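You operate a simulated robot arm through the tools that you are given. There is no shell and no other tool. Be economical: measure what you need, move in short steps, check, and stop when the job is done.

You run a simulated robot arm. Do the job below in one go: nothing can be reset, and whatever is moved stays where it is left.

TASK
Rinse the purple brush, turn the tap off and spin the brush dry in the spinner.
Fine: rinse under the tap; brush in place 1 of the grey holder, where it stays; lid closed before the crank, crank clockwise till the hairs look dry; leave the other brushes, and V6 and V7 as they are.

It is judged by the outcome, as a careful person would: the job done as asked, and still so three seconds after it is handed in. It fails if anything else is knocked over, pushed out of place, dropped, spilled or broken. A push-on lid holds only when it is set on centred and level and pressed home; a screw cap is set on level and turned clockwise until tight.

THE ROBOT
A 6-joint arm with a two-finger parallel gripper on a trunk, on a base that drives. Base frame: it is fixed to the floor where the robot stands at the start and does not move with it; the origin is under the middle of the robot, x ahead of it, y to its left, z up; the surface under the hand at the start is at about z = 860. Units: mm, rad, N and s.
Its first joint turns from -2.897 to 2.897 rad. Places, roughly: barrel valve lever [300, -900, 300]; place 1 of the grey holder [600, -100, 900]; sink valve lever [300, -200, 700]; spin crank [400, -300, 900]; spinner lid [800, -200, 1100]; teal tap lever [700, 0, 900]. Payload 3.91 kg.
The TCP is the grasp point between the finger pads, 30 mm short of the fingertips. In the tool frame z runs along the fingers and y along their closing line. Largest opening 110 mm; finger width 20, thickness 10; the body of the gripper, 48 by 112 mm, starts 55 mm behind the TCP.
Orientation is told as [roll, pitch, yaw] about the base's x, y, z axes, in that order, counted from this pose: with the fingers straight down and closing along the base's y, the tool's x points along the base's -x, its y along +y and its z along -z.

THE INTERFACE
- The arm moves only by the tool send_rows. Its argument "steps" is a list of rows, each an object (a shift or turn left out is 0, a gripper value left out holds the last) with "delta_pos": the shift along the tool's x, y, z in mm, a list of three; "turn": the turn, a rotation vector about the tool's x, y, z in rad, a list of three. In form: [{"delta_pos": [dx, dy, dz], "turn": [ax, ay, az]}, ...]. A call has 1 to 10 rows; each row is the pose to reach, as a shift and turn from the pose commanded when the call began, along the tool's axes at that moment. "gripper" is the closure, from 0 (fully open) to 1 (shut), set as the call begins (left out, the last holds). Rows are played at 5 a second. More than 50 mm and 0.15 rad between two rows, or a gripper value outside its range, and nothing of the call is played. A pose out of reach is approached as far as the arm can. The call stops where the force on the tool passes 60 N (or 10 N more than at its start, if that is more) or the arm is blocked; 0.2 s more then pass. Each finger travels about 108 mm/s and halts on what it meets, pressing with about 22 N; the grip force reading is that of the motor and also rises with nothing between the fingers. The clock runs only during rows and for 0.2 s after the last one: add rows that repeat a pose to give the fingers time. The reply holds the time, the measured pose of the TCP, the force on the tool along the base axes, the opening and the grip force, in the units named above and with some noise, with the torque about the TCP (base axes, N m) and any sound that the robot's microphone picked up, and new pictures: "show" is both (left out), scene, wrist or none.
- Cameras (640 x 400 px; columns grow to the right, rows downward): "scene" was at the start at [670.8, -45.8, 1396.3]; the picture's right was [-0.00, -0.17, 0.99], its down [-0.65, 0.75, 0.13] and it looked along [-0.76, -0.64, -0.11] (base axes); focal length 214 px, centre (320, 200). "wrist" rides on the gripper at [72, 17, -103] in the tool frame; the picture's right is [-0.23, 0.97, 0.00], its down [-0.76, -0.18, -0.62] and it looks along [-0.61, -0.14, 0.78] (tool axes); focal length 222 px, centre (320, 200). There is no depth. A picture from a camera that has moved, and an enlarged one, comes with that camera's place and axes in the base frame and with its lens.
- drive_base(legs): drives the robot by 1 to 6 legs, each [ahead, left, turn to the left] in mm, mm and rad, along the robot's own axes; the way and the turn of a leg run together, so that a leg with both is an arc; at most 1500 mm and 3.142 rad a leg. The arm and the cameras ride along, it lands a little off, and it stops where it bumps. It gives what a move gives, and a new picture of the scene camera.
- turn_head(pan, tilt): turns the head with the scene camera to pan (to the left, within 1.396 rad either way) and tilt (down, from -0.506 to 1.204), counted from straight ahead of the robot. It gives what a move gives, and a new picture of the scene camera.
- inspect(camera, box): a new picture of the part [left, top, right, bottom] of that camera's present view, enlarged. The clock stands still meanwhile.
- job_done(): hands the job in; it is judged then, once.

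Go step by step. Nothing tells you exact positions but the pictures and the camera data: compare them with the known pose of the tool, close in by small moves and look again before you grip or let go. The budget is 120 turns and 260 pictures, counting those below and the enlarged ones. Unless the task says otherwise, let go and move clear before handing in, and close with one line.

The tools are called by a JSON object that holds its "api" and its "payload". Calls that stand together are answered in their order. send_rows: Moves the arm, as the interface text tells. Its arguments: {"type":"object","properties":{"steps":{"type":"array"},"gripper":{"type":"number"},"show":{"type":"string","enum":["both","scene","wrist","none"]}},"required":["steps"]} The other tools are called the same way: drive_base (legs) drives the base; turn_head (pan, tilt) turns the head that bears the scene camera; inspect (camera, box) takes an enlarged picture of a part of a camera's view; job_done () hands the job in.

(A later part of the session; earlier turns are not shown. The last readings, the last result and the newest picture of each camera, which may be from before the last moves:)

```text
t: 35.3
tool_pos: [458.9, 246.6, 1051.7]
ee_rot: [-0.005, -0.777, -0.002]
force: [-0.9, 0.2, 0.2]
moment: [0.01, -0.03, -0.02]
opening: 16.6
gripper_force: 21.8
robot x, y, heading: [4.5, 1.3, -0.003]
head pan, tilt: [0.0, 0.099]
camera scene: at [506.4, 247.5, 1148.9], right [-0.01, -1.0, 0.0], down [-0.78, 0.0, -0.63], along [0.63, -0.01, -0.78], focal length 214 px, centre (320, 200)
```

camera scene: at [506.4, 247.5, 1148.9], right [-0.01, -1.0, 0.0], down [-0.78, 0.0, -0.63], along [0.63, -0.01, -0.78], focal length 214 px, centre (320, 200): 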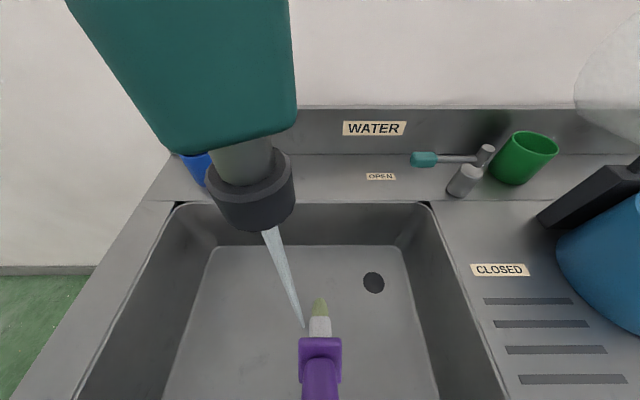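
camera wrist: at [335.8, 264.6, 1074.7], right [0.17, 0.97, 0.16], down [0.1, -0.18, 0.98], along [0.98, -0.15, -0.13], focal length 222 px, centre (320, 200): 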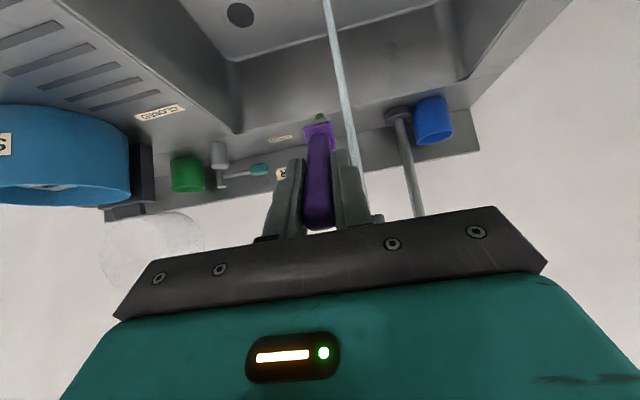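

Combining both views, the stream is actually at about (566, 273) with the nozzle tip at z ≈ 1052; the bristles are ~20 mm short in x and 26 mm in y. I move them into the stream.

{"api": "send_rows", "payload": {"steps": [{"delta_pos": [0, 8, 24]}, {"delta_pos": [-3, 17, 25]}, {"delta_pos": [-3, 26, 25]}, {"delta_pos": [-3, 26, 25]}]}}

{"api": "inspect", "payload": {"camera": "scene", "box": [240, 200, 400, 400]}}

```text
t: 36.3
tool_pos: [479.2, 273.6, 1036.2]
ee_rot: [-0.003, -0.775, -0.001]
force: [-0.1, -0.1, 0.1]
moment: [0.02, 0.04, 0.0]
opening: 16.1
gripper_force: 21.9
robot x, y, heading: [0.7, -1.8, 0.001]
head pan, tilt: [0.0, 0.099]
camera scene: at [527.4, 273.7, 1133.7], right [-0.01, -1.0, 0.0], down [-0.78, 0.0, -0.63], along [0.63, -0.01, -0.78], focal length 214 px, centre (320, 200)
camera wrist: at [356.6, 290.7, 1059.8], right [0.17, 0.97, 0.16], down [0.11, -0.18, 0.98], along [0.98, -0.15, -0.13], focal length 222 px, centre (320, 200)
```

scene: 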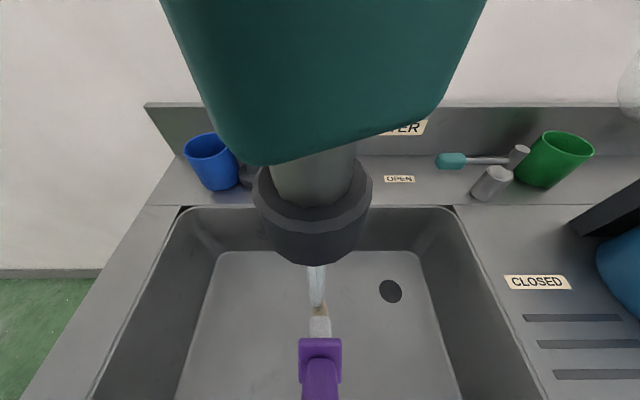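
wrist: 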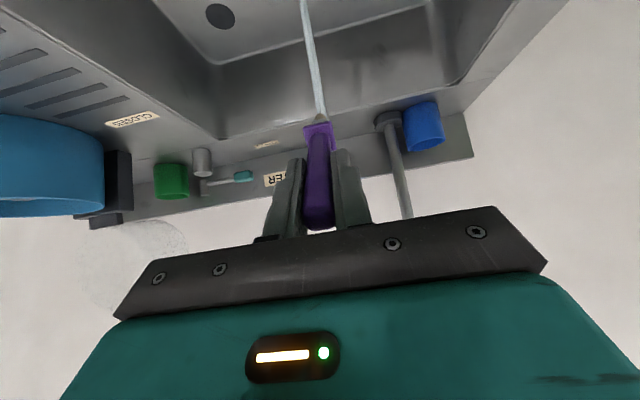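

```text
2.00 times, centred on (320, 300) of scene
camera zoom: at [527.4, 273.7, 1133.7], right [-0.01, -1.0, 0.0], down [-0.78, 0.0, -0.63], along [0.63, -0.01, -0.78], focal length 429 px, centre (320, 0)
```

zoom: 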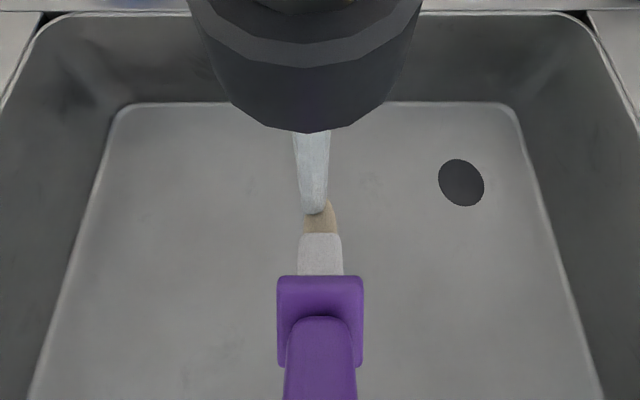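

The stream now hits the bristles and the green is already washing off. I move the bristles about in the stream for several seconds.

{"api": "send_rows", "payload": {"steps": [{"delta_pos": [0, 3, 4]}, {"delta_pos": [0, 4, 8]}, {"delta_pos": [0, 0, 10]}, {"delta_pos": [0, 4, 12]}, {"delta_pos": [0, 0, 12]}, {"delta_pos": [0, 4, 8]}, {"delta_pos": [0, 0, 6]}, {"delta_pos": [0, 4, 4]}, {"delta_pos": [0, 2, 8]}, {"delta_pos": [0, 2, 8]}], "show": "none"}}

{"api": "send_rows", "payload": {"steps": [{"delta_pos": [0, 0, 0]}, {"delta_pos": [0, 0, 0]}, {"delta_pos": [0, 0, 0]}, {"delta_pos": [0, 0, 0]}, {"delta_pos": [0, 0, -3]}, {"delta_pos": [0, 0, -3]}, {"delta_pos": [0, 0, 0]}, {"delta_pos": [0, 0, 0]}, {"delta_pos": [0, 0, 0]}, {"delta_pos": [0, 0, 0]}], "show": "none"}}

{"api": "inspect", "payload": {"camera": "scene", "box": [280, 250, 360, 350]}}

```text
t: 38.5
tool_pos: [484.3, 275.6, 1031.6]
ee_rot: [-0.003, -0.778, -0.002]
force: [-0.2, -0.4, 0.6]
moment: [0.03, 0.02, -0.03]
opening: 16.2
gripper_force: 21.6
robot x, y, heading: [-1.7, -1.8, 0.002]
head pan, tilt: [0.0, 0.099]
```

```text
t: 40.7
tool_pos: [484.2, 275.0, 1030.6]
ee_rot: [-0.003, -0.778, -0.003]
force: [-0.2, 0.2, -0.5]
moment: [0.02, 0.01, 0.02]
opening: 16.5
gripper_force: 21.7
robot x, y, heading: [1.7, 0.2, 0.008]
head pan, tilt: [0.0, 0.099]
```

```text
4.00 times, centred on (320, 300) of scene
camera zoom: at [532.7, 275.5, 1128.7], right [-0.01, -1.0, 0.0], down [-0.78, 0.0, -0.63], along [0.63, -0.01, -0.78], focal length 858 px, centre (320, -200)
```

zoom: 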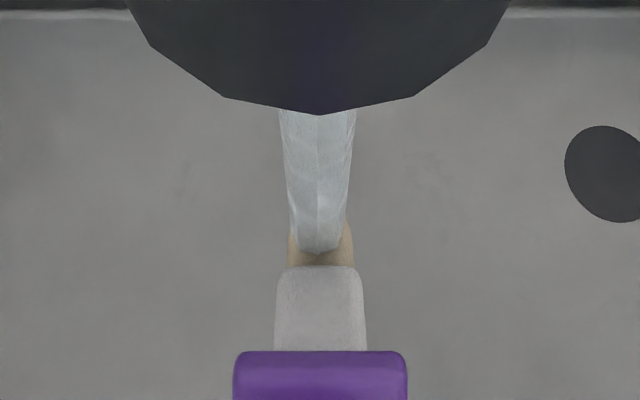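

The bristles look clean tan and fully under the stream. I withdraw a little along the tool axis and check, letting it drip over the sink.

{"api": "send_rows", "payload": {"steps": [{"delta_pos": [0, 0, -20]}, {"delta_pos": [0, 0, -40]}, {"delta_pos": [0, 0, -40]}, {"delta_pos": [0, 0, -40]}, {"delta_pos": [0, 0, -40]}, {"delta_pos": [0, 0, -40]}], "show": "none"}}

{"api": "inspect", "payload": {"camera": "scene", "box": [280, 250, 360, 350]}}

```text
t: 42.1
tool_pos: [456.1, 274.7, 1060.7]
ee_rot: [-0.003, -0.777, -0.001]
force: [0.2, 0.5, 0.9]
moment: [0.02, -0.01, -0.01]
opening: 16.3
gripper_force: 22.2
robot x, y, heading: [-2.4, -1.7, -0.001]
head pan, tilt: [0.0, 0.099]
```

```text
4.00 times, centred on (320, 300) of scene
camera zoom: at [504.7, 275.8, 1157.2], right [-0.01, -1.0, 0.0], down [-0.78, 0.0, -0.63], along [0.63, -0.01, -0.78], focal length 858 px, centre (320, -200)
```

zoom: 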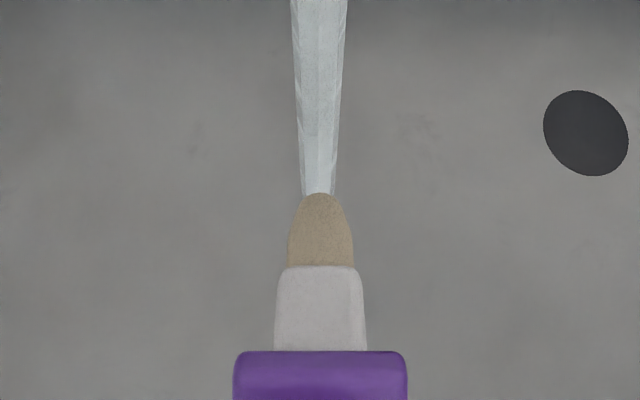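

Bristles are clean. Now I bring the hand upright again, moving right and up, clear of the tap.

{"api": "send_rows", "payload": {"steps": [{"delta_pos": [-7, -25, -7]}, {"delta_pos": [-14, -50, -14], "turn": [0, 0.13, 0]}, {"delta_pos": [-21, -80, -21], "turn": [0, 0.26, 0]}, {"delta_pos": [-28, -110, -28], "turn": [0, 0.39, 0]}, {"delta_pos": [-35, -140, -35], "turn": [0, 0.52, 0]}, {"delta_pos": [-42, -170, -42], "turn": [0, 0.65, 0]}, {"delta_pos": [-50, -200, -50], "turn": [0, 0.777, 0]}, {"delta_pos": [-70, -220, -70], "turn": [0, 0.777, 0]}], "show": "scene"}}

```text
t: 43.9
tool_pos: [456.0, 55.9, 1160.4]
ee_rot: [-0.002, 0.001, -0.003]
force: [0.4, -0.4, 0.1]
moment: [-0.02, -0.01, -0.04]
opening: 16.4
gripper_force: 21.9
robot x, y, heading: [1.1, -3.1, 0.001]
head pan, tilt: [0.0, 0.099]
camera scene: at [559.5, 54.7, 1198.6], right [0.0, -1.0, 0.0], down [-0.99, 0.0, 0.1], along [-0.1, 0.0, -0.99], focal length 214 px, centre (320, 200)
```

scene: 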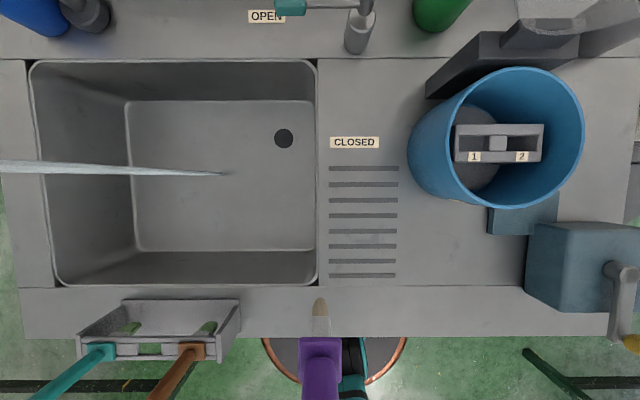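

I move above slot 1, estimated at (600, -125) with the holder top at z ≈ 940.

{"api": "send_rows", "payload": {"steps": [{"delta_pos": [-29, -36, -10]}, {"delta_pos": [-58, -72, -10]}, {"delta_pos": [-87, -108, -10]}, {"delta_pos": [-116, -144, -10]}, {"delta_pos": [-144, -181, -10]}], "show": "both"}}

{"api": "turn_head", "payload": {"pan": 0, "tilt": 0.5}}

```text
t: 45.1
tool_pos: [597.6, -127.5, 1171.0]
ee_rot: [-0.003, 0.0, -0.004]
force: [0.0, -0.2, -0.3]
moment: [0.01, -0.05, 0.0]
opening: 16.4
gripper_force: 22.1
robot x, y, heading: [-2.4, 4.6, -0.004]
head pan, tilt: [0.0, 0.099]
camera scene: at [700.9, -126.9, 1208.9], right [0.0, -1.0, 0.0], down [-1.0, 0.0, 0.1], along [-0.1, 0.0, -1.0], focal length 214 px, centre (320, 200)
camera wrist: at [526.2, -109.6, 1275.2], right [0.23, 0.97, 0.0], down [0.76, -0.18, 0.62], along [0.61, -0.15, -0.78], focal length 222 px, centre (320, 200)
```

scene: 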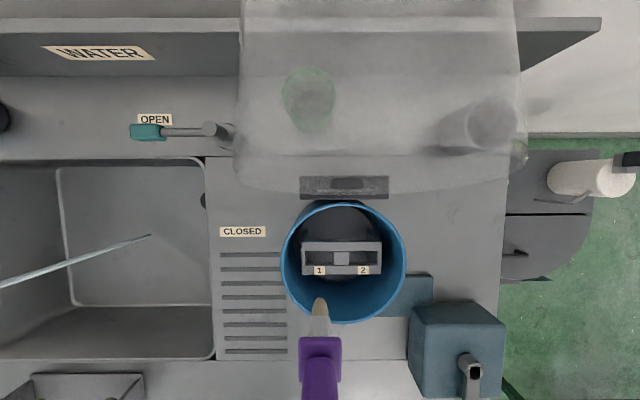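
wrist: 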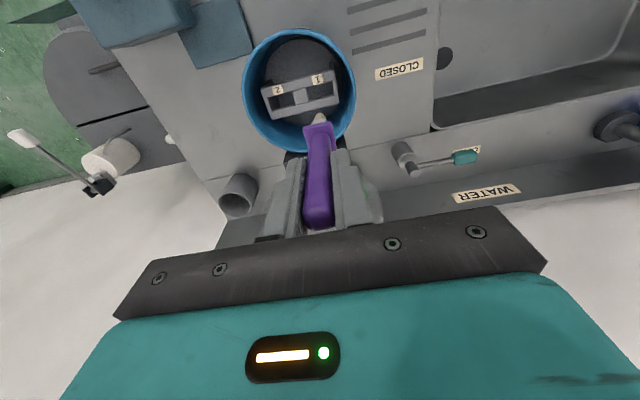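

```text
t: 45.9
tool_pos: [597.2, -127.0, 1170.1]
ee_rot: [-0.005, 0.001, -0.004]
force: [0.7, -0.6, -1.1]
moment: [-0.01, 0.0, 0.01]
opening: 16.4
gripper_force: 22.8
robot x, y, heading: [0.4, 2.6, -0.004]
head pan, tilt: [0.0, 0.499]
camera scene: at [664.1, -126.5, 1209.4], right [-0.01, -1.0, 0.0], down [-0.88, 0.01, 0.48], along [-0.48, 0.0, -0.88], focal length 214 px, centre (320, 200)
```

scene: 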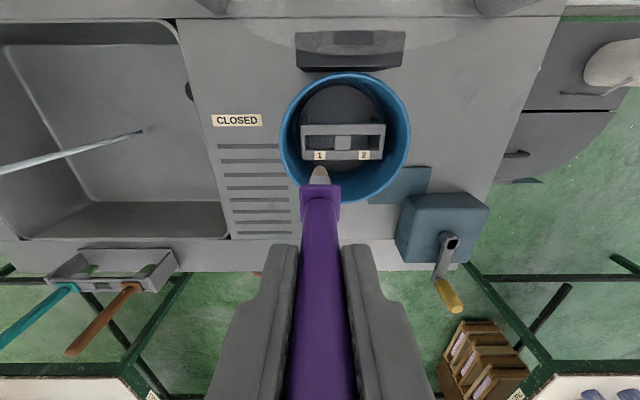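

I enlarge both views to line up with slot 1.

{"api": "inspect", "payload": {"camera": "scene", "box": [270, 60, 430, 220]}}

{"api": "inspect", "payload": {"camera": "wrist", "box": [230, 20, 390, 160]}}

```text
2.50 times, centred on (350, 140) of scene
camera zoom: at [664.1, -126.5, 1209.4], right [-0.01, -1.0, 0.0], down [-0.88, 0.01, 0.48], along [-0.48, 0.0, -0.88], focal length 536 px, centre (245, 350)
```

zoom: 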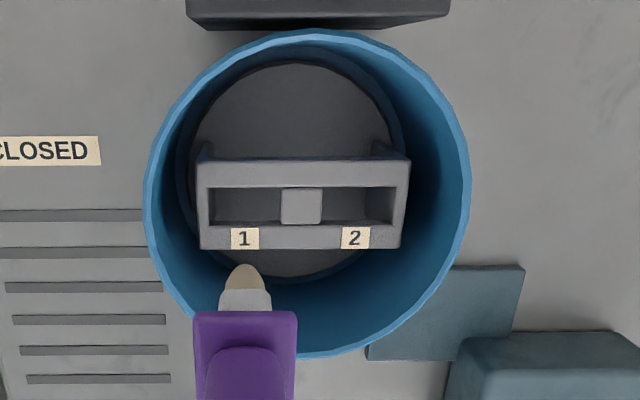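

```text
2.86 times, centred on (310, 90) of wrist
camera zoom: at [526.4, -109.3, 1274.8], right [0.23, 0.97, 0.0], down [0.76, -0.18, 0.62], along [0.61, -0.15, -0.78], focal length 635 px, centre (349, 514)
```

zoom: 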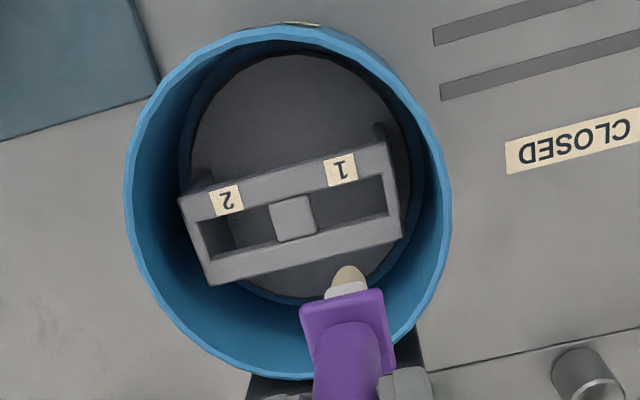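

The brush tip is at (601, -127, 1032) and slot 1 at (601, -127, 946): aligned. I lower in steps.

{"api": "send_rows", "payload": {"steps": [{"delta_pos": [0, 0, 30]}, {"delta_pos": [0, 0, 60]}, {"delta_pos": [0, 0, 78]}]}}

{"api": "inspect", "payload": {"camera": "scene", "box": [250, 80, 450, 280]}}

```text
t: 46.7
tool_pos: [599.9, -126.8, 1091.5]
ee_rot: [-0.004, 0.001, -0.005]
force: [0.3, -0.3, -1.0]
moment: [0.01, 0.03, -0.03]
opening: 16.5
gripper_force: 22.4
robot x, y, heading: [2.9, 1.7, -0.001]
head pan, tilt: [0.0, 0.499]
camera scene: at [666.5, -127.2, 1130.0], right [-0.01, -1.0, 0.0], down [-0.88, 0.01, 0.48], along [-0.48, 0.0, -0.88], focal length 214 px, centre (320, 200)
camera wrist: at [528.8, -110.0, 1195.3], right [0.23, 0.97, 0.0], down [0.76, -0.18, 0.62], along [0.61, -0.15, -0.78], focal length 222 px, centre (320, 200)
```

scene: 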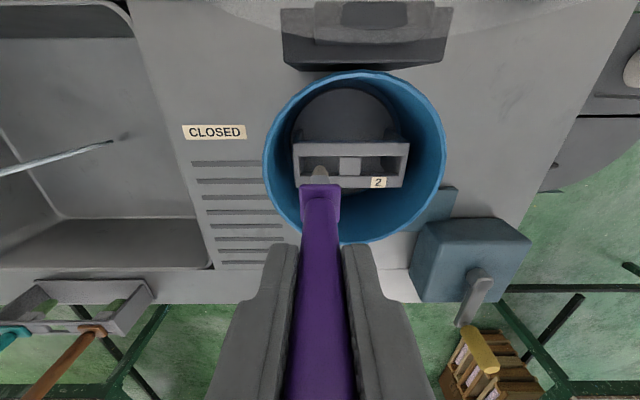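
wrist: 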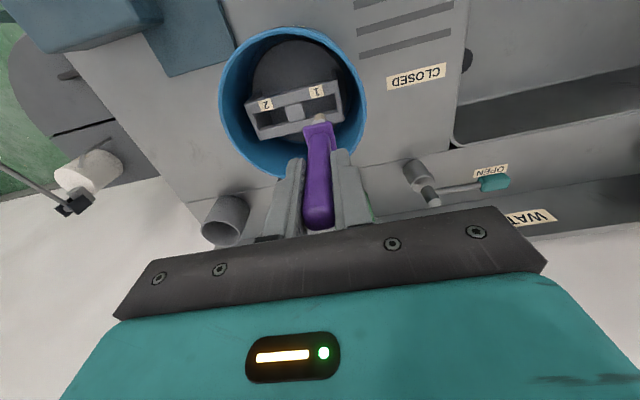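

```text
2.00 times, centred on (350, 180) of scene
camera zoom: at [666.5, -127.2, 1130.0], right [-0.01, -1.0, 0.0], down [-0.88, 0.01, 0.48], along [-0.48, 0.0, -0.88], focal length 429 px, centre (260, 240)
```

zoom: 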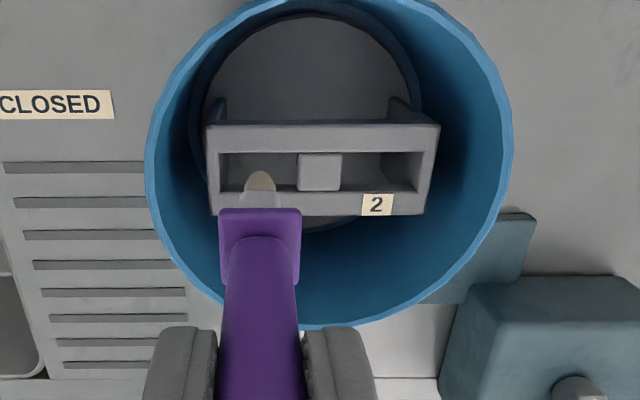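

Tip is just above slot 1. I continue in small steps.

{"api": "send_rows", "payload": {"steps": [{"delta_pos": [0, 0, 8]}, {"delta_pos": [0, 0, 16]}, {"delta_pos": [0, 0, 24]}, {"delta_pos": [0, 0, 32]}]}}

{"api": "inspect", "payload": {"camera": "scene", "box": [250, 80, 450, 280]}}

```text
t: 47.7
tool_pos: [598.6, -127.0, 1058.9]
ee_rot: [-0.004, -0.001, -0.006]
force: [-0.5, -0.8, 0.5]
moment: [0.03, 0.07, 0.02]
opening: 16.4
gripper_force: 21.6
robot x, y, heading: [-0.3, 1.5, -0.004]
head pan, tilt: [0.0, 0.499]
camera scene: at [665.7, -126.2, 1099.0], right [-0.01, -1.0, 0.0], down [-0.88, 0.01, 0.48], along [-0.48, 0.0, -0.88], focal length 214 px, centre (320, 200)
camera wrist: at [528.1, -109.0, 1164.3], right [0.23, 0.97, 0.0], down [0.76, -0.18, 0.62], along [0.61, -0.15, -0.78], focal length 222 px, centre (320, 200)
```

scene: 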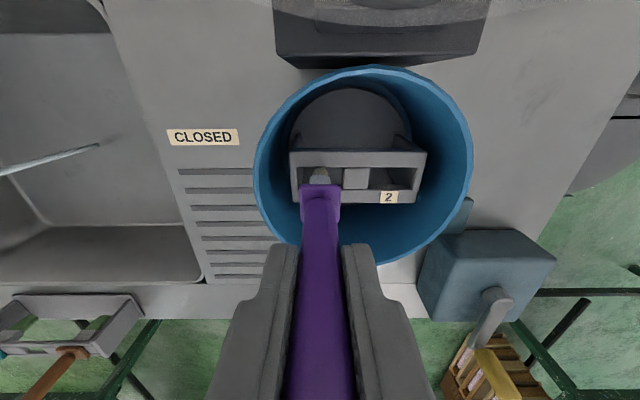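
wrist: 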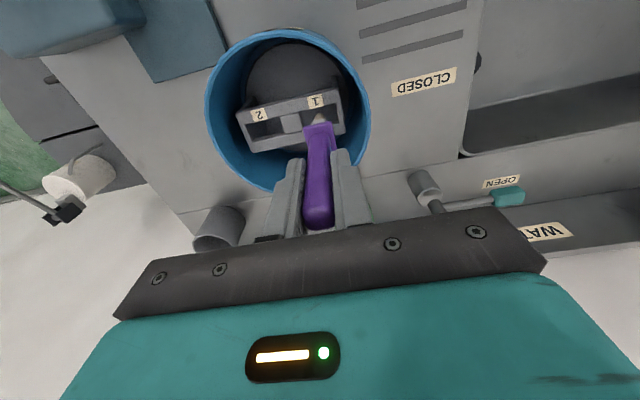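

```text
2.00 times, centred on (350, 180) of scene
camera zoom: at [665.7, -126.2, 1099.0], right [-0.01, -1.0, 0.0], down [-0.88, 0.01, 0.48], along [-0.48, 0.0, -0.88], focal length 429 px, centre (260, 240)
```

zoom: 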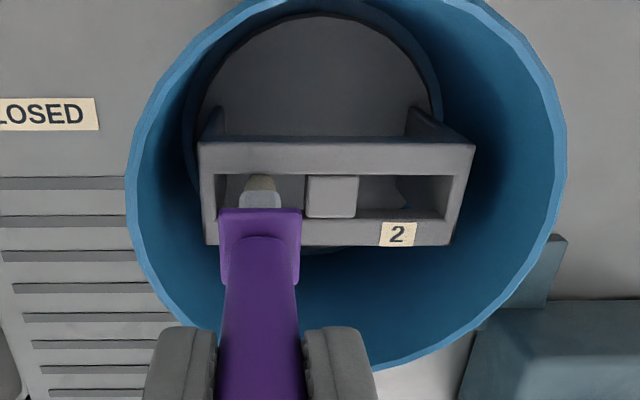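

Bristles are entering the slot with no force. Further down, slowly.

{"api": "send_rows", "payload": {"steps": [{"delta_pos": [0, 0, 6]}, {"delta_pos": [0, 0, 12]}, {"delta_pos": [0, 0, 17]}, {"delta_pos": [0, 0, 22]}], "show": "wrist"}}

{"api": "inspect", "payload": {"camera": "scene", "box": [250, 80, 450, 280]}}

```text
t: 48.7
tool_pos: [597.3, -126.5, 1039.6]
ee_rot: [-0.002, -0.005, -0.005]
force: [-32.7, -0.4, 28.1]
moment: [0.11, -6.05, -0.04]
opening: 16.4
gripper_force: 21.8
robot x, y, heading: [-2.0, -1.1, -0.0]
head pan, tilt: [0.0, 0.499]
camera wrist: at [525.8, -109.0, 1144.1], right [0.23, 0.97, 0.0], down [0.76, -0.18, 0.63], along [0.61, -0.15, -0.78], focal length 222 px, centre (320, 200)
```

wrist: 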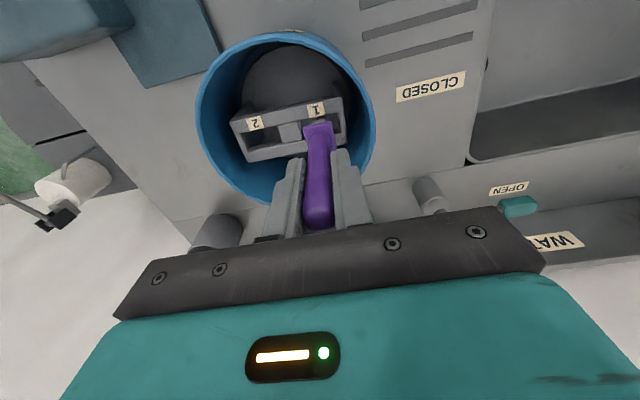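

```text
2.00 times, centred on (350, 180) of scene
camera zoom: at [662.9, -126.3, 1079.6], right [-0.01, -1.0, 0.0], down [-0.88, 0.01, 0.48], along [-0.48, 0.0, -0.88], focal length 429 px, centre (260, 240)
```

zoom: 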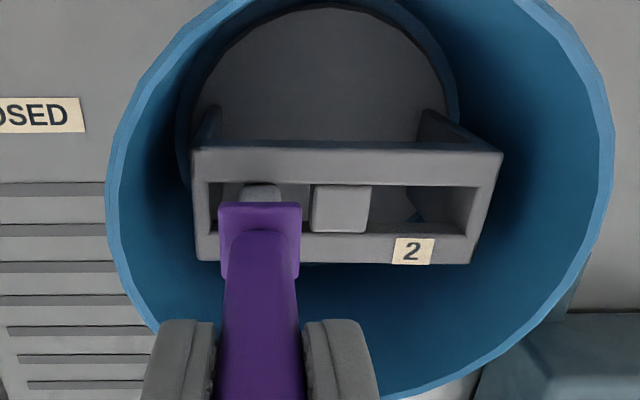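

The ferrule caught the back (+x) edge of the slot. I raise, shift 4 mm toward -x, and check.

{"api": "send_rows", "payload": {"steps": [{"delta_pos": [0, 0, -6]}, {"delta_pos": [0, 0, -14]}, {"delta_pos": [2, 0, -14]}, {"delta_pos": [4, 0, -14]}, {"delta_pos": [4, 0, -8]}], "show": "none"}}

{"api": "inspect", "payload": {"camera": "scene", "box": [280, 130, 400, 230]}}

{"api": "inspect", "payload": {"camera": "wrist", "box": [230, 80, 370, 180]}}

```text
t: 49.9
tool_pos: [595.5, -126.9, 1046.0]
ee_rot: [-0.003, -0.001, -0.006]
force: [-0.3, 0.2, -1.0]
moment: [0.01, 0.01, 0.02]
opening: 16.6
gripper_force: 22.2
robot x, y, heading: [-1.7, -1.4, -0.002]
head pan, tilt: [0.0, 0.499]
```

```text
4.00 times, centred on (340, 180) of scene
camera zoom: at [662.3, -126.2, 1084.3], right [0.0, -1.0, 0.0], down [-0.88, 0.01, 0.48], along [-0.48, 0.0, -0.88], focal length 858 px, centre (240, 280)
```

zoom: 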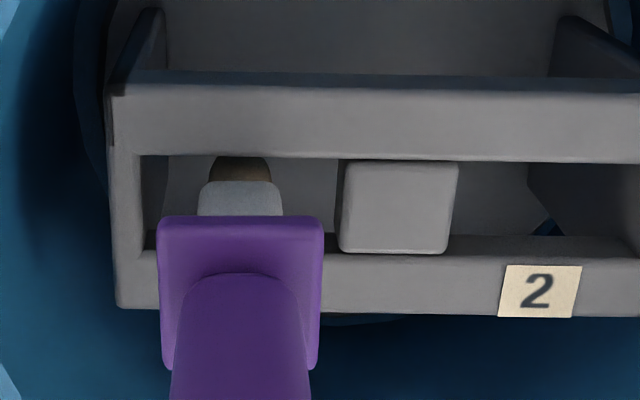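

```text
4.00 times, centred on (300, 130) of wrist
camera zoom: at [524.6, -109.1, 1149.6], right [0.23, 0.97, 0.0], down [0.76, -0.18, 0.62], along [0.61, -0.15, -0.78], focal length 888 px, centre (400, 480)
```

zoom: 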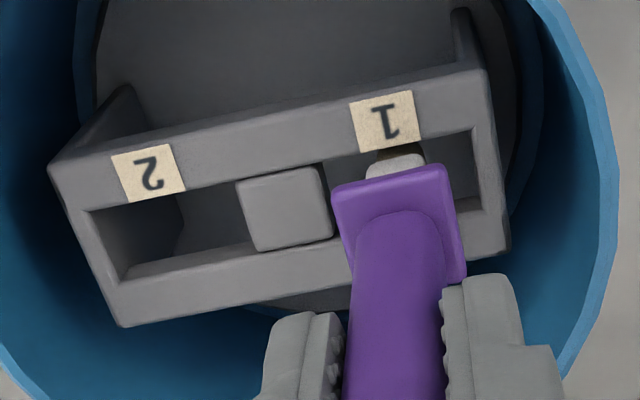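

The torque reading puts that contact not at the brush but up at the head module, ~100 mm in front of and above the TCP — it touched the open lid. Also the slot's long side lies along y, so a 90° turn suits both. I raise straight up and turn the hand.

{"api": "send_rows", "payload": {"steps": [{"delta_pos": [0, 0, -25]}, {"delta_pos": [0, 0, -60]}, {"delta_pos": [0, 0, -95]}, {"delta_pos": [0, 0, -130]}], "show": "scene"}}

{"api": "send_rows", "payload": {"steps": [{"turn": [0, 0, -0.14]}, {"turn": [0, 0, -0.28]}, {"turn": [0, 0, -0.42]}, {"turn": [0, 0, -0.56]}, {"turn": [0, 0, -0.7]}, {"turn": [0, 0, -0.84]}, {"turn": [0, 0, -0.98]}, {"turn": [0, 0, -1.12]}, {"turn": [0, 0, -1.26]}, {"turn": [0, 0, -1.4]}], "show": "none"}}

{"api": "send_rows", "payload": {"steps": [{"turn": [0, 0, -0.085]}, {"turn": [0, 0, -0.165]}, {"turn": [0, 0, -0.165]}]}}

```text
t: 50.9
tool_pos: [596.1, -125.7, 1173.7]
ee_rot: [-0.002, 0.0, -0.005]
force: [0.1, -0.8, -0.8]
moment: [0.0, 0.01, -0.01]
opening: 16.7
gripper_force: 21.9
robot x, y, heading: [0.8, -1.0, -0.003]
head pan, tilt: [0.0, 0.499]
camera scene: at [662.5, -124.7, 1212.4], right [-0.01, -1.0, 0.0], down [-0.88, 0.01, 0.48], along [-0.48, 0.0, -0.88], focal length 214 px, centre (320, 200)
```

scene: 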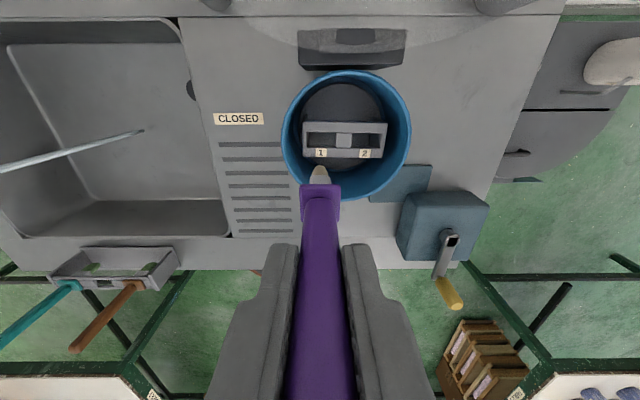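

```text
t: 53.1
tool_pos: [596.0, -125.5, 1176.3]
ee_rot: [-0.001, 0.003, 1.396]
force: [0.9, -0.2, -0.4]
moment: [0.02, 0.0, 0.02]
opening: 16.6
gripper_force: 21.7
robot x, y, heading: [-0.8, -1.5, -0.0]
head pan, tilt: [0.0, 0.499]
```

```text
t: 53.9
tool_pos: [595.6, -125.5, 1176.3]
ee_rot: [-0.001, 0.005, 1.56]
force: [0.4, -0.1, -0.7]
moment: [-0.03, -0.01, -0.01]
opening: 16.4
gripper_force: 22.4
robot x, y, heading: [2.7, 0.9, 0.005]
head pan, tilt: [0.0, 0.499]
camera scene: at [598.4, -61.4, 1214.3], right [1.0, -0.01, 0.0], down [-0.01, -0.88, 0.48], along [-0.01, -0.48, -0.88], focal length 214 px, centre (320, 200)
camera wrist: at [578.7, -198.0, 1280.0], right [-0.97, 0.24, 0.0], down [0.19, 0.76, 0.62], along [0.15, 0.6, -0.78], focal length 222 px, centre (320, 200)
```

scene: 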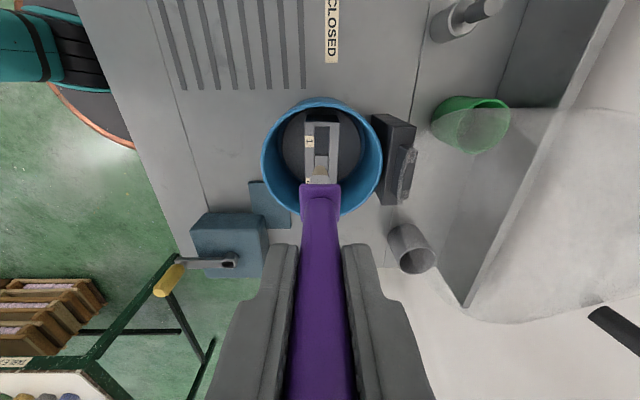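
wrist: 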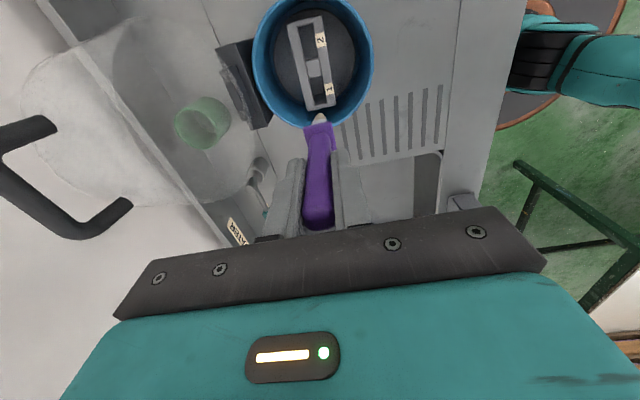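

The hand turned without trouble. I enlarge both views to align again.

{"api": "inspect", "payload": {"camera": "scene", "box": [260, 90, 380, 210]}}

{"api": "inspect", "payload": {"camera": "wrist", "box": [240, 0, 390, 150]}}

```text
3.33 times, centred on (320, 150) of scene
camera zoom: at [598.4, -61.4, 1214.3], right [1.0, -0.01, 0.0], down [-0.01, -0.88, 0.48], along [-0.01, -0.48, -0.88], focal length 715 px, centre (320, 367)
```

zoom: 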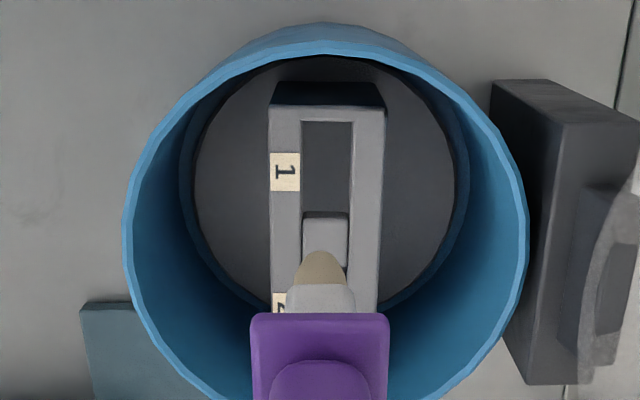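

```text
2.67 times, centred on (315, 75) of wrist
camera zoom: at [578.7, -198.0, 1280.0], right [-0.97, 0.24, 0.0], down [0.19, 0.76, 0.62], along [0.15, 0.6, -0.78], focal length 592 px, centre (333, 533)
```

zoom: 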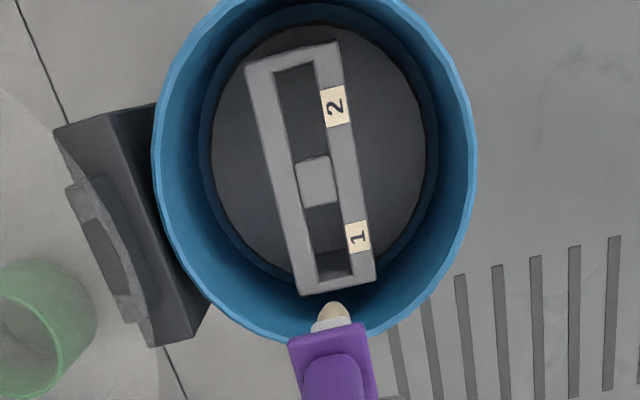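

Tip is at (596.8, -124.6), slot 1 at (599.4, -126.2). I correct and lower to just inside the slot.

{"api": "send_rows", "payload": {"steps": [{"delta_pos": [1.5, -2.5, 30]}, {"delta_pos": [1.5, -2.5, 65]}, {"delta_pos": [1.5, -2.5, 95]}, {"delta_pos": [1.5, -2.5, 105]}], "show": "none"}}

{"api": "inspect", "payload": {"camera": "scene", "box": [240, 80, 400, 240]}}

{"api": "inspect", "payload": {"camera": "wrist", "box": [220, 40, 370, 190]}}

```text
t: 54.9
tool_pos: [598.4, -129.0, 1068.4]
ee_rot: [0.0, 0.001, 1.561]
force: [-0.9, -0.5, -0.4]
moment: [0.02, 0.03, 0.01]
opening: 16.4
gripper_force: 22.4
robot x, y, heading: [-2.5, 3.4, -0.003]
head pan, tilt: [0.0, 0.499]
```

```text
2.50 times, centred on (320, 160) of scene
camera zoom: at [601.3, -65.1, 1108.0], right [1.0, -0.01, 0.0], down [-0.01, -0.88, 0.48], along [-0.01, -0.48, -0.88], focal length 536 px, centre (320, 300)
```

zoom: 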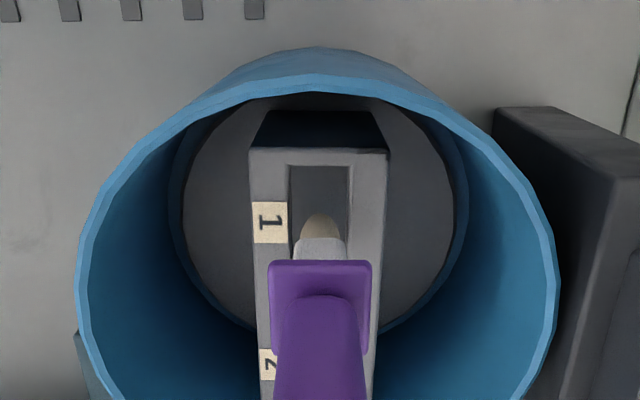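

```text
2.67 times, centred on (295, 115) of wrist
camera zoom: at [581.5, -201.6, 1173.8], right [-0.97, 0.24, 0.0], down [0.19, 0.76, 0.62], along [0.15, 0.6, -0.78], focal length 592 px, centre (387, 427)
```

zoom: 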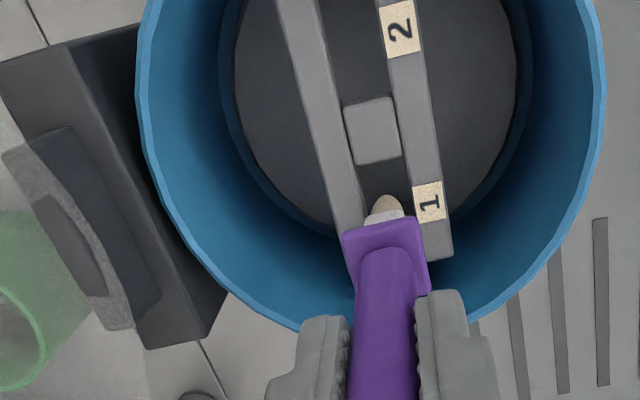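

Centred in x within the slot. Lower further.

{"api": "send_rows", "payload": {"steps": [{"delta_pos": [0, 0, 6]}, {"delta_pos": [0, 0, 12]}, {"delta_pos": [0, 0, 18]}, {"delta_pos": [0, 0, 24]}], "show": "none"}}

{"api": "inspect", "payload": {"camera": "scene", "box": [240, 80, 400, 240]}}

{"api": "inspect", "payload": {"camera": "wrist", "box": [220, 40, 370, 190]}}

```text
t: 55.9
tool_pos: [597.7, -128.0, 1046.0]
ee_rot: [0.0, 0.003, 1.561]
force: [0.1, 0.0, 0.1]
moment: [-0.01, 0.0, 0.0]
opening: 16.5
gripper_force: 22.3
robot x, y, heading: [-4.1, 1.0, 0.002]
head pan, tilt: [0.0, 0.499]
```

```text
2.50 times, centred on (320, 160) of scene
camera zoom: at [601.0, -64.0, 1084.8], right [1.0, -0.01, 0.0], down [-0.01, -0.88, 0.48], along [-0.01, -0.48, -0.88], focal length 536 px, centre (320, 300)
```

zoom: 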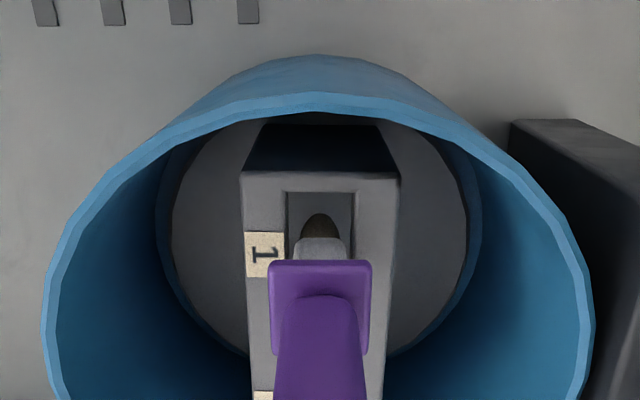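

```text
2.67 times, centred on (295, 115) of wrist
camera zoom: at [581.2, -200.5, 1150.5], right [-0.97, 0.24, 0.0], down [0.19, 0.76, 0.62], along [0.15, 0.6, -0.78], focal length 592 px, centre (387, 427)
```

zoom: 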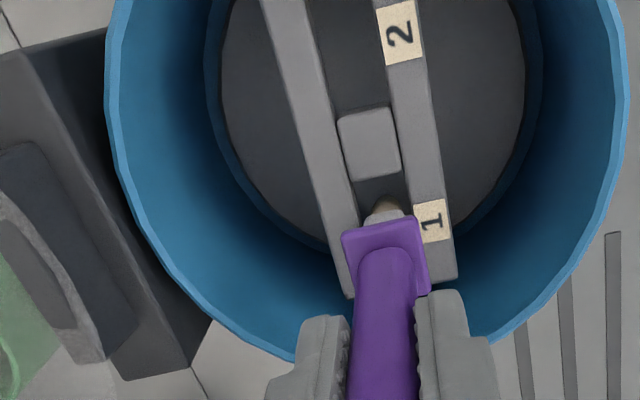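

No contact yet. Continue down gently.

{"api": "send_rows", "payload": {"steps": [{"delta_pos": [0, 0, 4]}, {"delta_pos": [0, 0, 8]}, {"delta_pos": [0, 0, 12]}, {"delta_pos": [0, 0, 16]}], "show": "none"}}

{"api": "inspect", "payload": {"camera": "scene", "box": [240, 80, 400, 240]}}

{"api": "inspect", "payload": {"camera": "wrist", "box": [220, 40, 370, 190]}}

```text
t: 56.9
tool_pos: [598.9, -128.0, 1030.7]
ee_rot: [-0.001, 0.002, 1.562]
force: [0.2, -0.8, -1.4]
moment: [0.02, -0.02, 0.01]
opening: 16.4
gripper_force: 22.2
robot x, y, heading: [-2.9, 2.1, 0.005]
head pan, tilt: [0.0, 0.499]
```

```text
2.50 times, centred on (320, 160) of scene
camera zoom: at [601.2, -63.3, 1068.4], right [1.0, -0.01, 0.0], down [-0.01, -0.88, 0.48], along [-0.01, -0.48, -0.88], focal length 536 px, centre (320, 300)
```

zoom: 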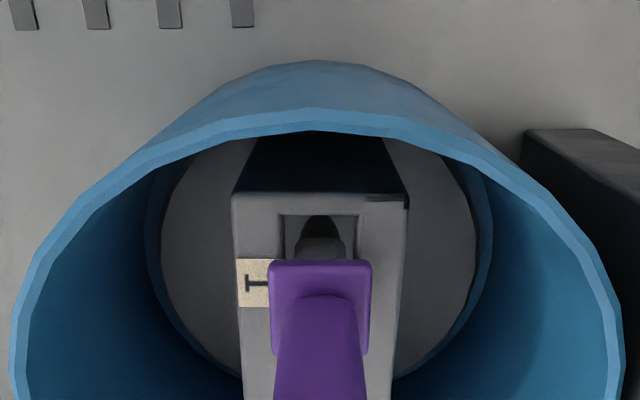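

```text
2.67 times, centred on (295, 115) of wrist
camera zoom: at [581.4, -199.9, 1134.1], right [-0.97, 0.24, 0.0], down [0.19, 0.76, 0.62], along [0.15, 0.6, -0.78], focal length 592 px, centre (387, 427)
```

zoom: 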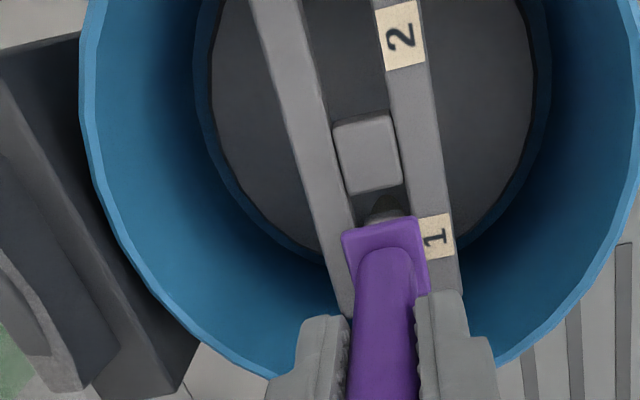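

Still free; continue until the collar seats.

{"api": "send_rows", "payload": {"steps": [{"delta_pos": [0, 0, 4]}, {"delta_pos": [0, 0, 7]}, {"delta_pos": [0, 0, 10]}, {"delta_pos": [0, 0, 12]}], "show": "none"}}

{"api": "inspect", "payload": {"camera": "scene", "box": [240, 80, 400, 240]}}

{"api": "inspect", "payload": {"camera": "wrist", "box": [220, 40, 370, 190]}}

```text
t: 57.9
tool_pos: [598.5, -127.2, 1018.6]
ee_rot: [0.0, 0.002, 1.56]
force: [0.5, 0.4, 7.0]
moment: [-0.02, -0.04, 0.02]
opening: 16.3
gripper_force: 21.4
robot x, y, heading: [-1.5, 1.2, 0.002]
head pan, tilt: [0.0, 0.499]
```

```text
2.50 times, centred on (320, 160) of scene
camera zoom: at [601.4, -63.3, 1057.7], right [1.0, -0.01, 0.0], down [-0.01, -0.88, 0.48], along [0.0, -0.48, -0.88], focal length 536 px, centre (320, 300)
```

zoom: 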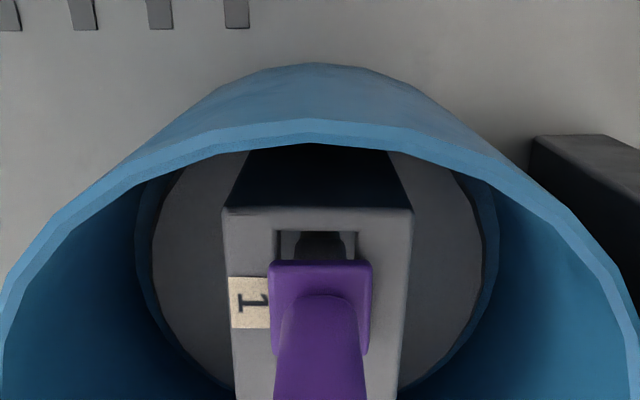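

```text
2.67 times, centred on (295, 115) of wrist
camera zoom: at [581.5, -199.9, 1123.4], right [-0.97, 0.24, 0.0], down [0.19, 0.76, 0.62], along [0.15, 0.6, -0.78], focal length 592 px, centre (387, 427)
```

zoom: 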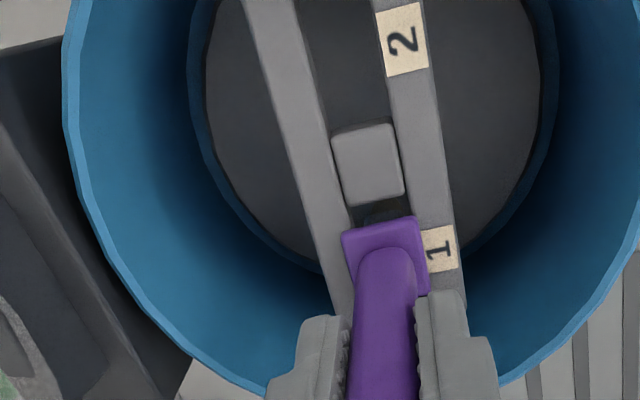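

A 7 N upward force: the collar has seated on the rail in place 1. I open the fingers.

{"api": "send_rows", "payload": {"steps": [{"delta_pos": [0, 0, 0]}, {"delta_pos": [0, 0, 0]}, {"delta_pos": [0, 0, 0]}], "gripper": 0.6}}

{"api": "send_rows", "payload": {"steps": [{"delta_pos": [0, 0, -25]}, {"delta_pos": [0, 0, -65]}, {"delta_pos": [0, 0, -105]}, {"delta_pos": [0, 0, -145]}, {"delta_pos": [0, 0, -185]}]}}

```text
t: 58.7
tool_pos: [598.7, -127.4, 1018.9]
ee_rot: [0.001, 0.002, 1.56]
force: [-0.2, 0.2, 0.3]
moment: [-0.01, -0.05, 0.03]
opening: 44.0
gripper_force: 0.2
robot x, y, heading: [1.2, 1.3, -0.005]
head pan, tilt: [0.0, 0.499]
camera scene: at [601.6, -63.4, 1057.2], right [1.0, -0.01, 0.0], down [-0.01, -0.88, 0.48], along [-0.01, -0.48, -0.88], focal length 214 px, centre (320, 200)
camera wrist: at [581.8, -200.0, 1122.9], right [-0.97, 0.24, 0.0], down [0.19, 0.76, 0.62], along [0.15, 0.6, -0.78], focal length 222 px, centre (320, 200)
```

scene: 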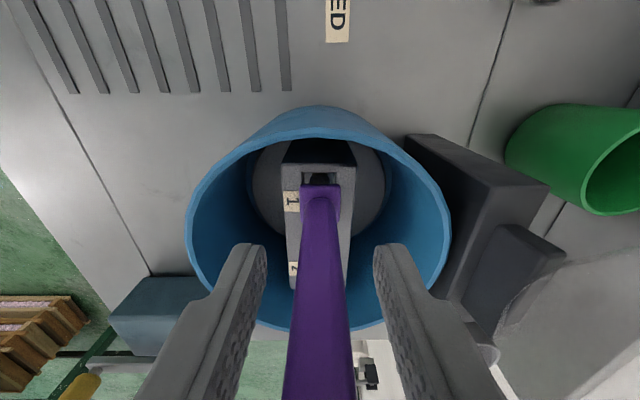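
wrist: 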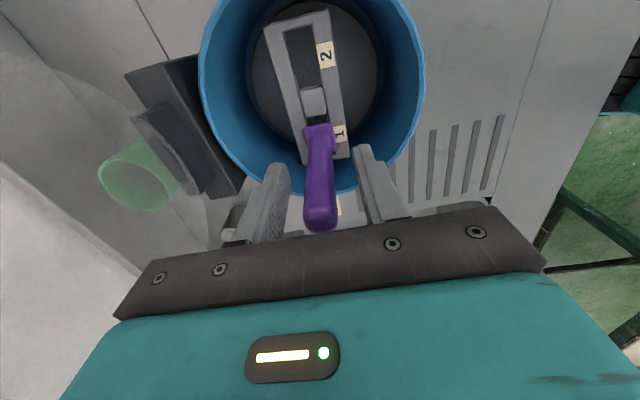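

```text
t: 59.9
tool_pos: [596.5, -127.6, 1204.4]
ee_rot: [0.002, 0.003, 1.559]
force: [-0.4, 0.2, -0.7]
moment: [0.0, -0.04, -0.02]
opening: 44.3
gripper_force: 0.0
robot x, y, heading: [1.2, -0.2, -0.001]
head pan, tilt: [0.0, 0.499]
camera scene: at [600.7, -64.5, 1242.0], right [1.0, -0.01, 0.0], down [-0.01, -0.88, 0.48], along [-0.01, -0.48, -0.88], focal length 214 px, centre (320, 200)
camera wrist: at [580.9, -201.1, 1307.7], right [-0.97, 0.24, 0.0], down [0.19, 0.76, 0.62], along [0.15, 0.6, -0.78], focal length 222 px, centre (320, 200)
```

scene: 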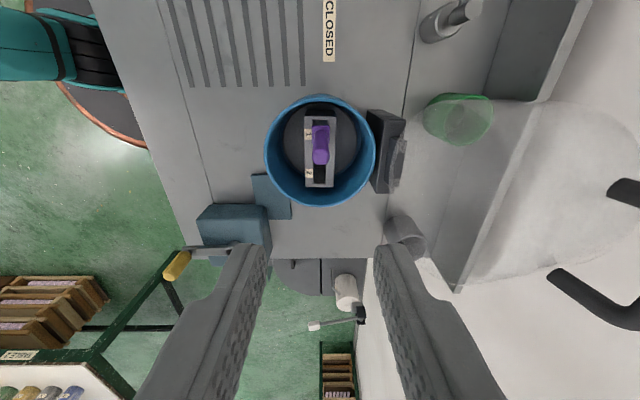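
wrist: 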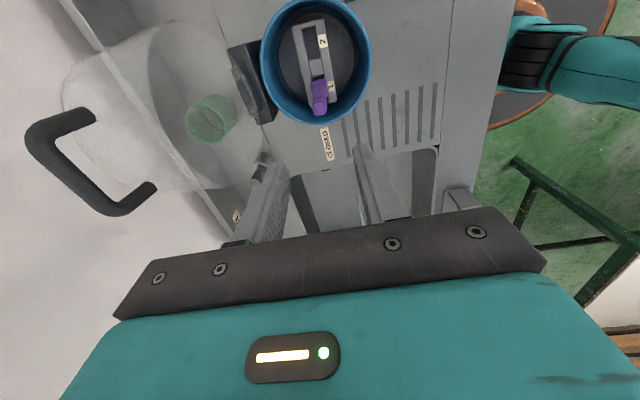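

The brush stands in place 1. Next the tap: I'll straddle the lever with the fingers closing along x, so I move above (730, 88) with full opening.

{"api": "send_rows", "payload": {"steps": [{"delta_pos": [-36, -22, 0]}, {"delta_pos": [-72, -44, 0]}, {"delta_pos": [-108, -66, 0]}, {"delta_pos": [-144, -88, 0]}, {"delta_pos": [-180, -111, 0]}, {"delta_pos": [-216, -134, 0]}, {"delta_pos": [-216, -134, 45]}, {"delta_pos": [-216, -134, 90]}, {"delta_pos": [-216, -134, 135]}], "gripper": 0}}

```text
t: 61.9
tool_pos: [734.7, 87.1, 1066.3]
ee_rot: [0.0, 0.001, 1.56]
force: [-1.5, -0.1, 0.6]
moment: [0.01, -0.04, -0.04]
opening: 109.8
gripper_force: 0.1
robot x, y, heading: [-1.7, -0.2, 0.004]
head pan, tilt: [0.0, 0.499]
camera scene: at [738.1, 151.3, 1105.3], right [1.0, -0.01, 0.0], down [-0.01, -0.88, 0.48], along [-0.01, -0.48, -0.88], focal length 214 px, centre (320, 200)
camera wrist: at [718.3, 14.8, 1171.0], right [-0.97, 0.24, 0.0], down [0.19, 0.76, 0.62], along [0.15, 0.6, -0.78], focal length 222 px, centre (320, 200)
```

scene: 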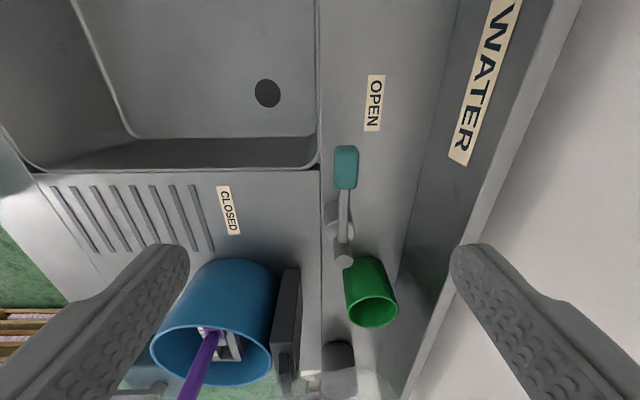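
wrist: 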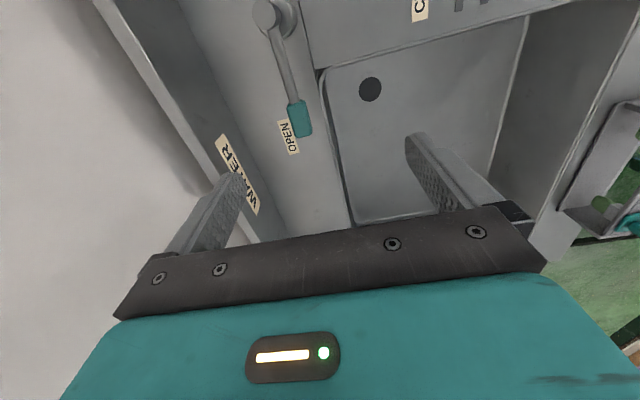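

Knob is at (759, 88). I shift 6 mm back in x and descend to lever height.

{"api": "send_rows", "payload": {"steps": [{"delta_pos": [0, 6, 42]}, {"delta_pos": [0, 6, 84]}, {"delta_pos": [0, 6, 126]}]}}

```text
t: 62.7
tool_pos: [727.5, 84.5, 941.1]
ee_rot: [-0.001, 0.002, 1.561]
force: [0.1, 0.0, 0.4]
moment: [0.0, -0.01, 0.0]
opening: 110.1
gripper_force: 0.1
robot x, y, heading: [-1.8, 1.1, 0.0]
head pan, tilt: [0.0, 0.499]
camera scene: at [730.0, 150.1, 980.2], right [1.0, -0.01, 0.0], down [-0.01, -0.88, 0.48], along [0.0, -0.48, -0.88], focal length 214 px, centre (320, 200)
camera wrist: at [710.1, 13.5, 1045.9], right [-0.97, 0.24, 0.0], down [0.19, 0.76, 0.62], along [0.15, 0.6, -0.78], focal length 222 px, centre (320, 200)
```

scene: 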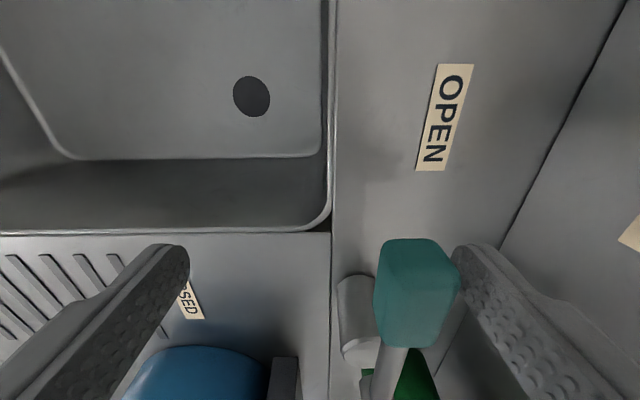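
wrist: 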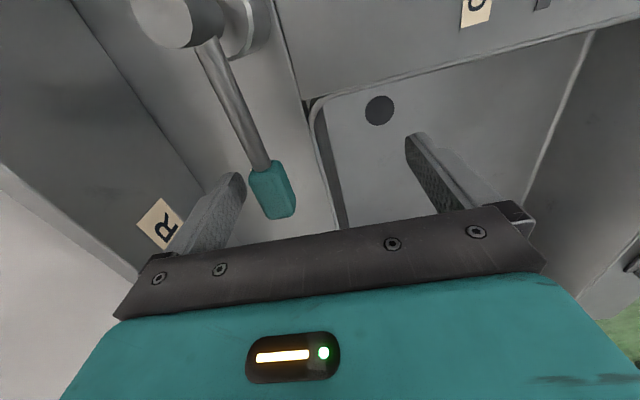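

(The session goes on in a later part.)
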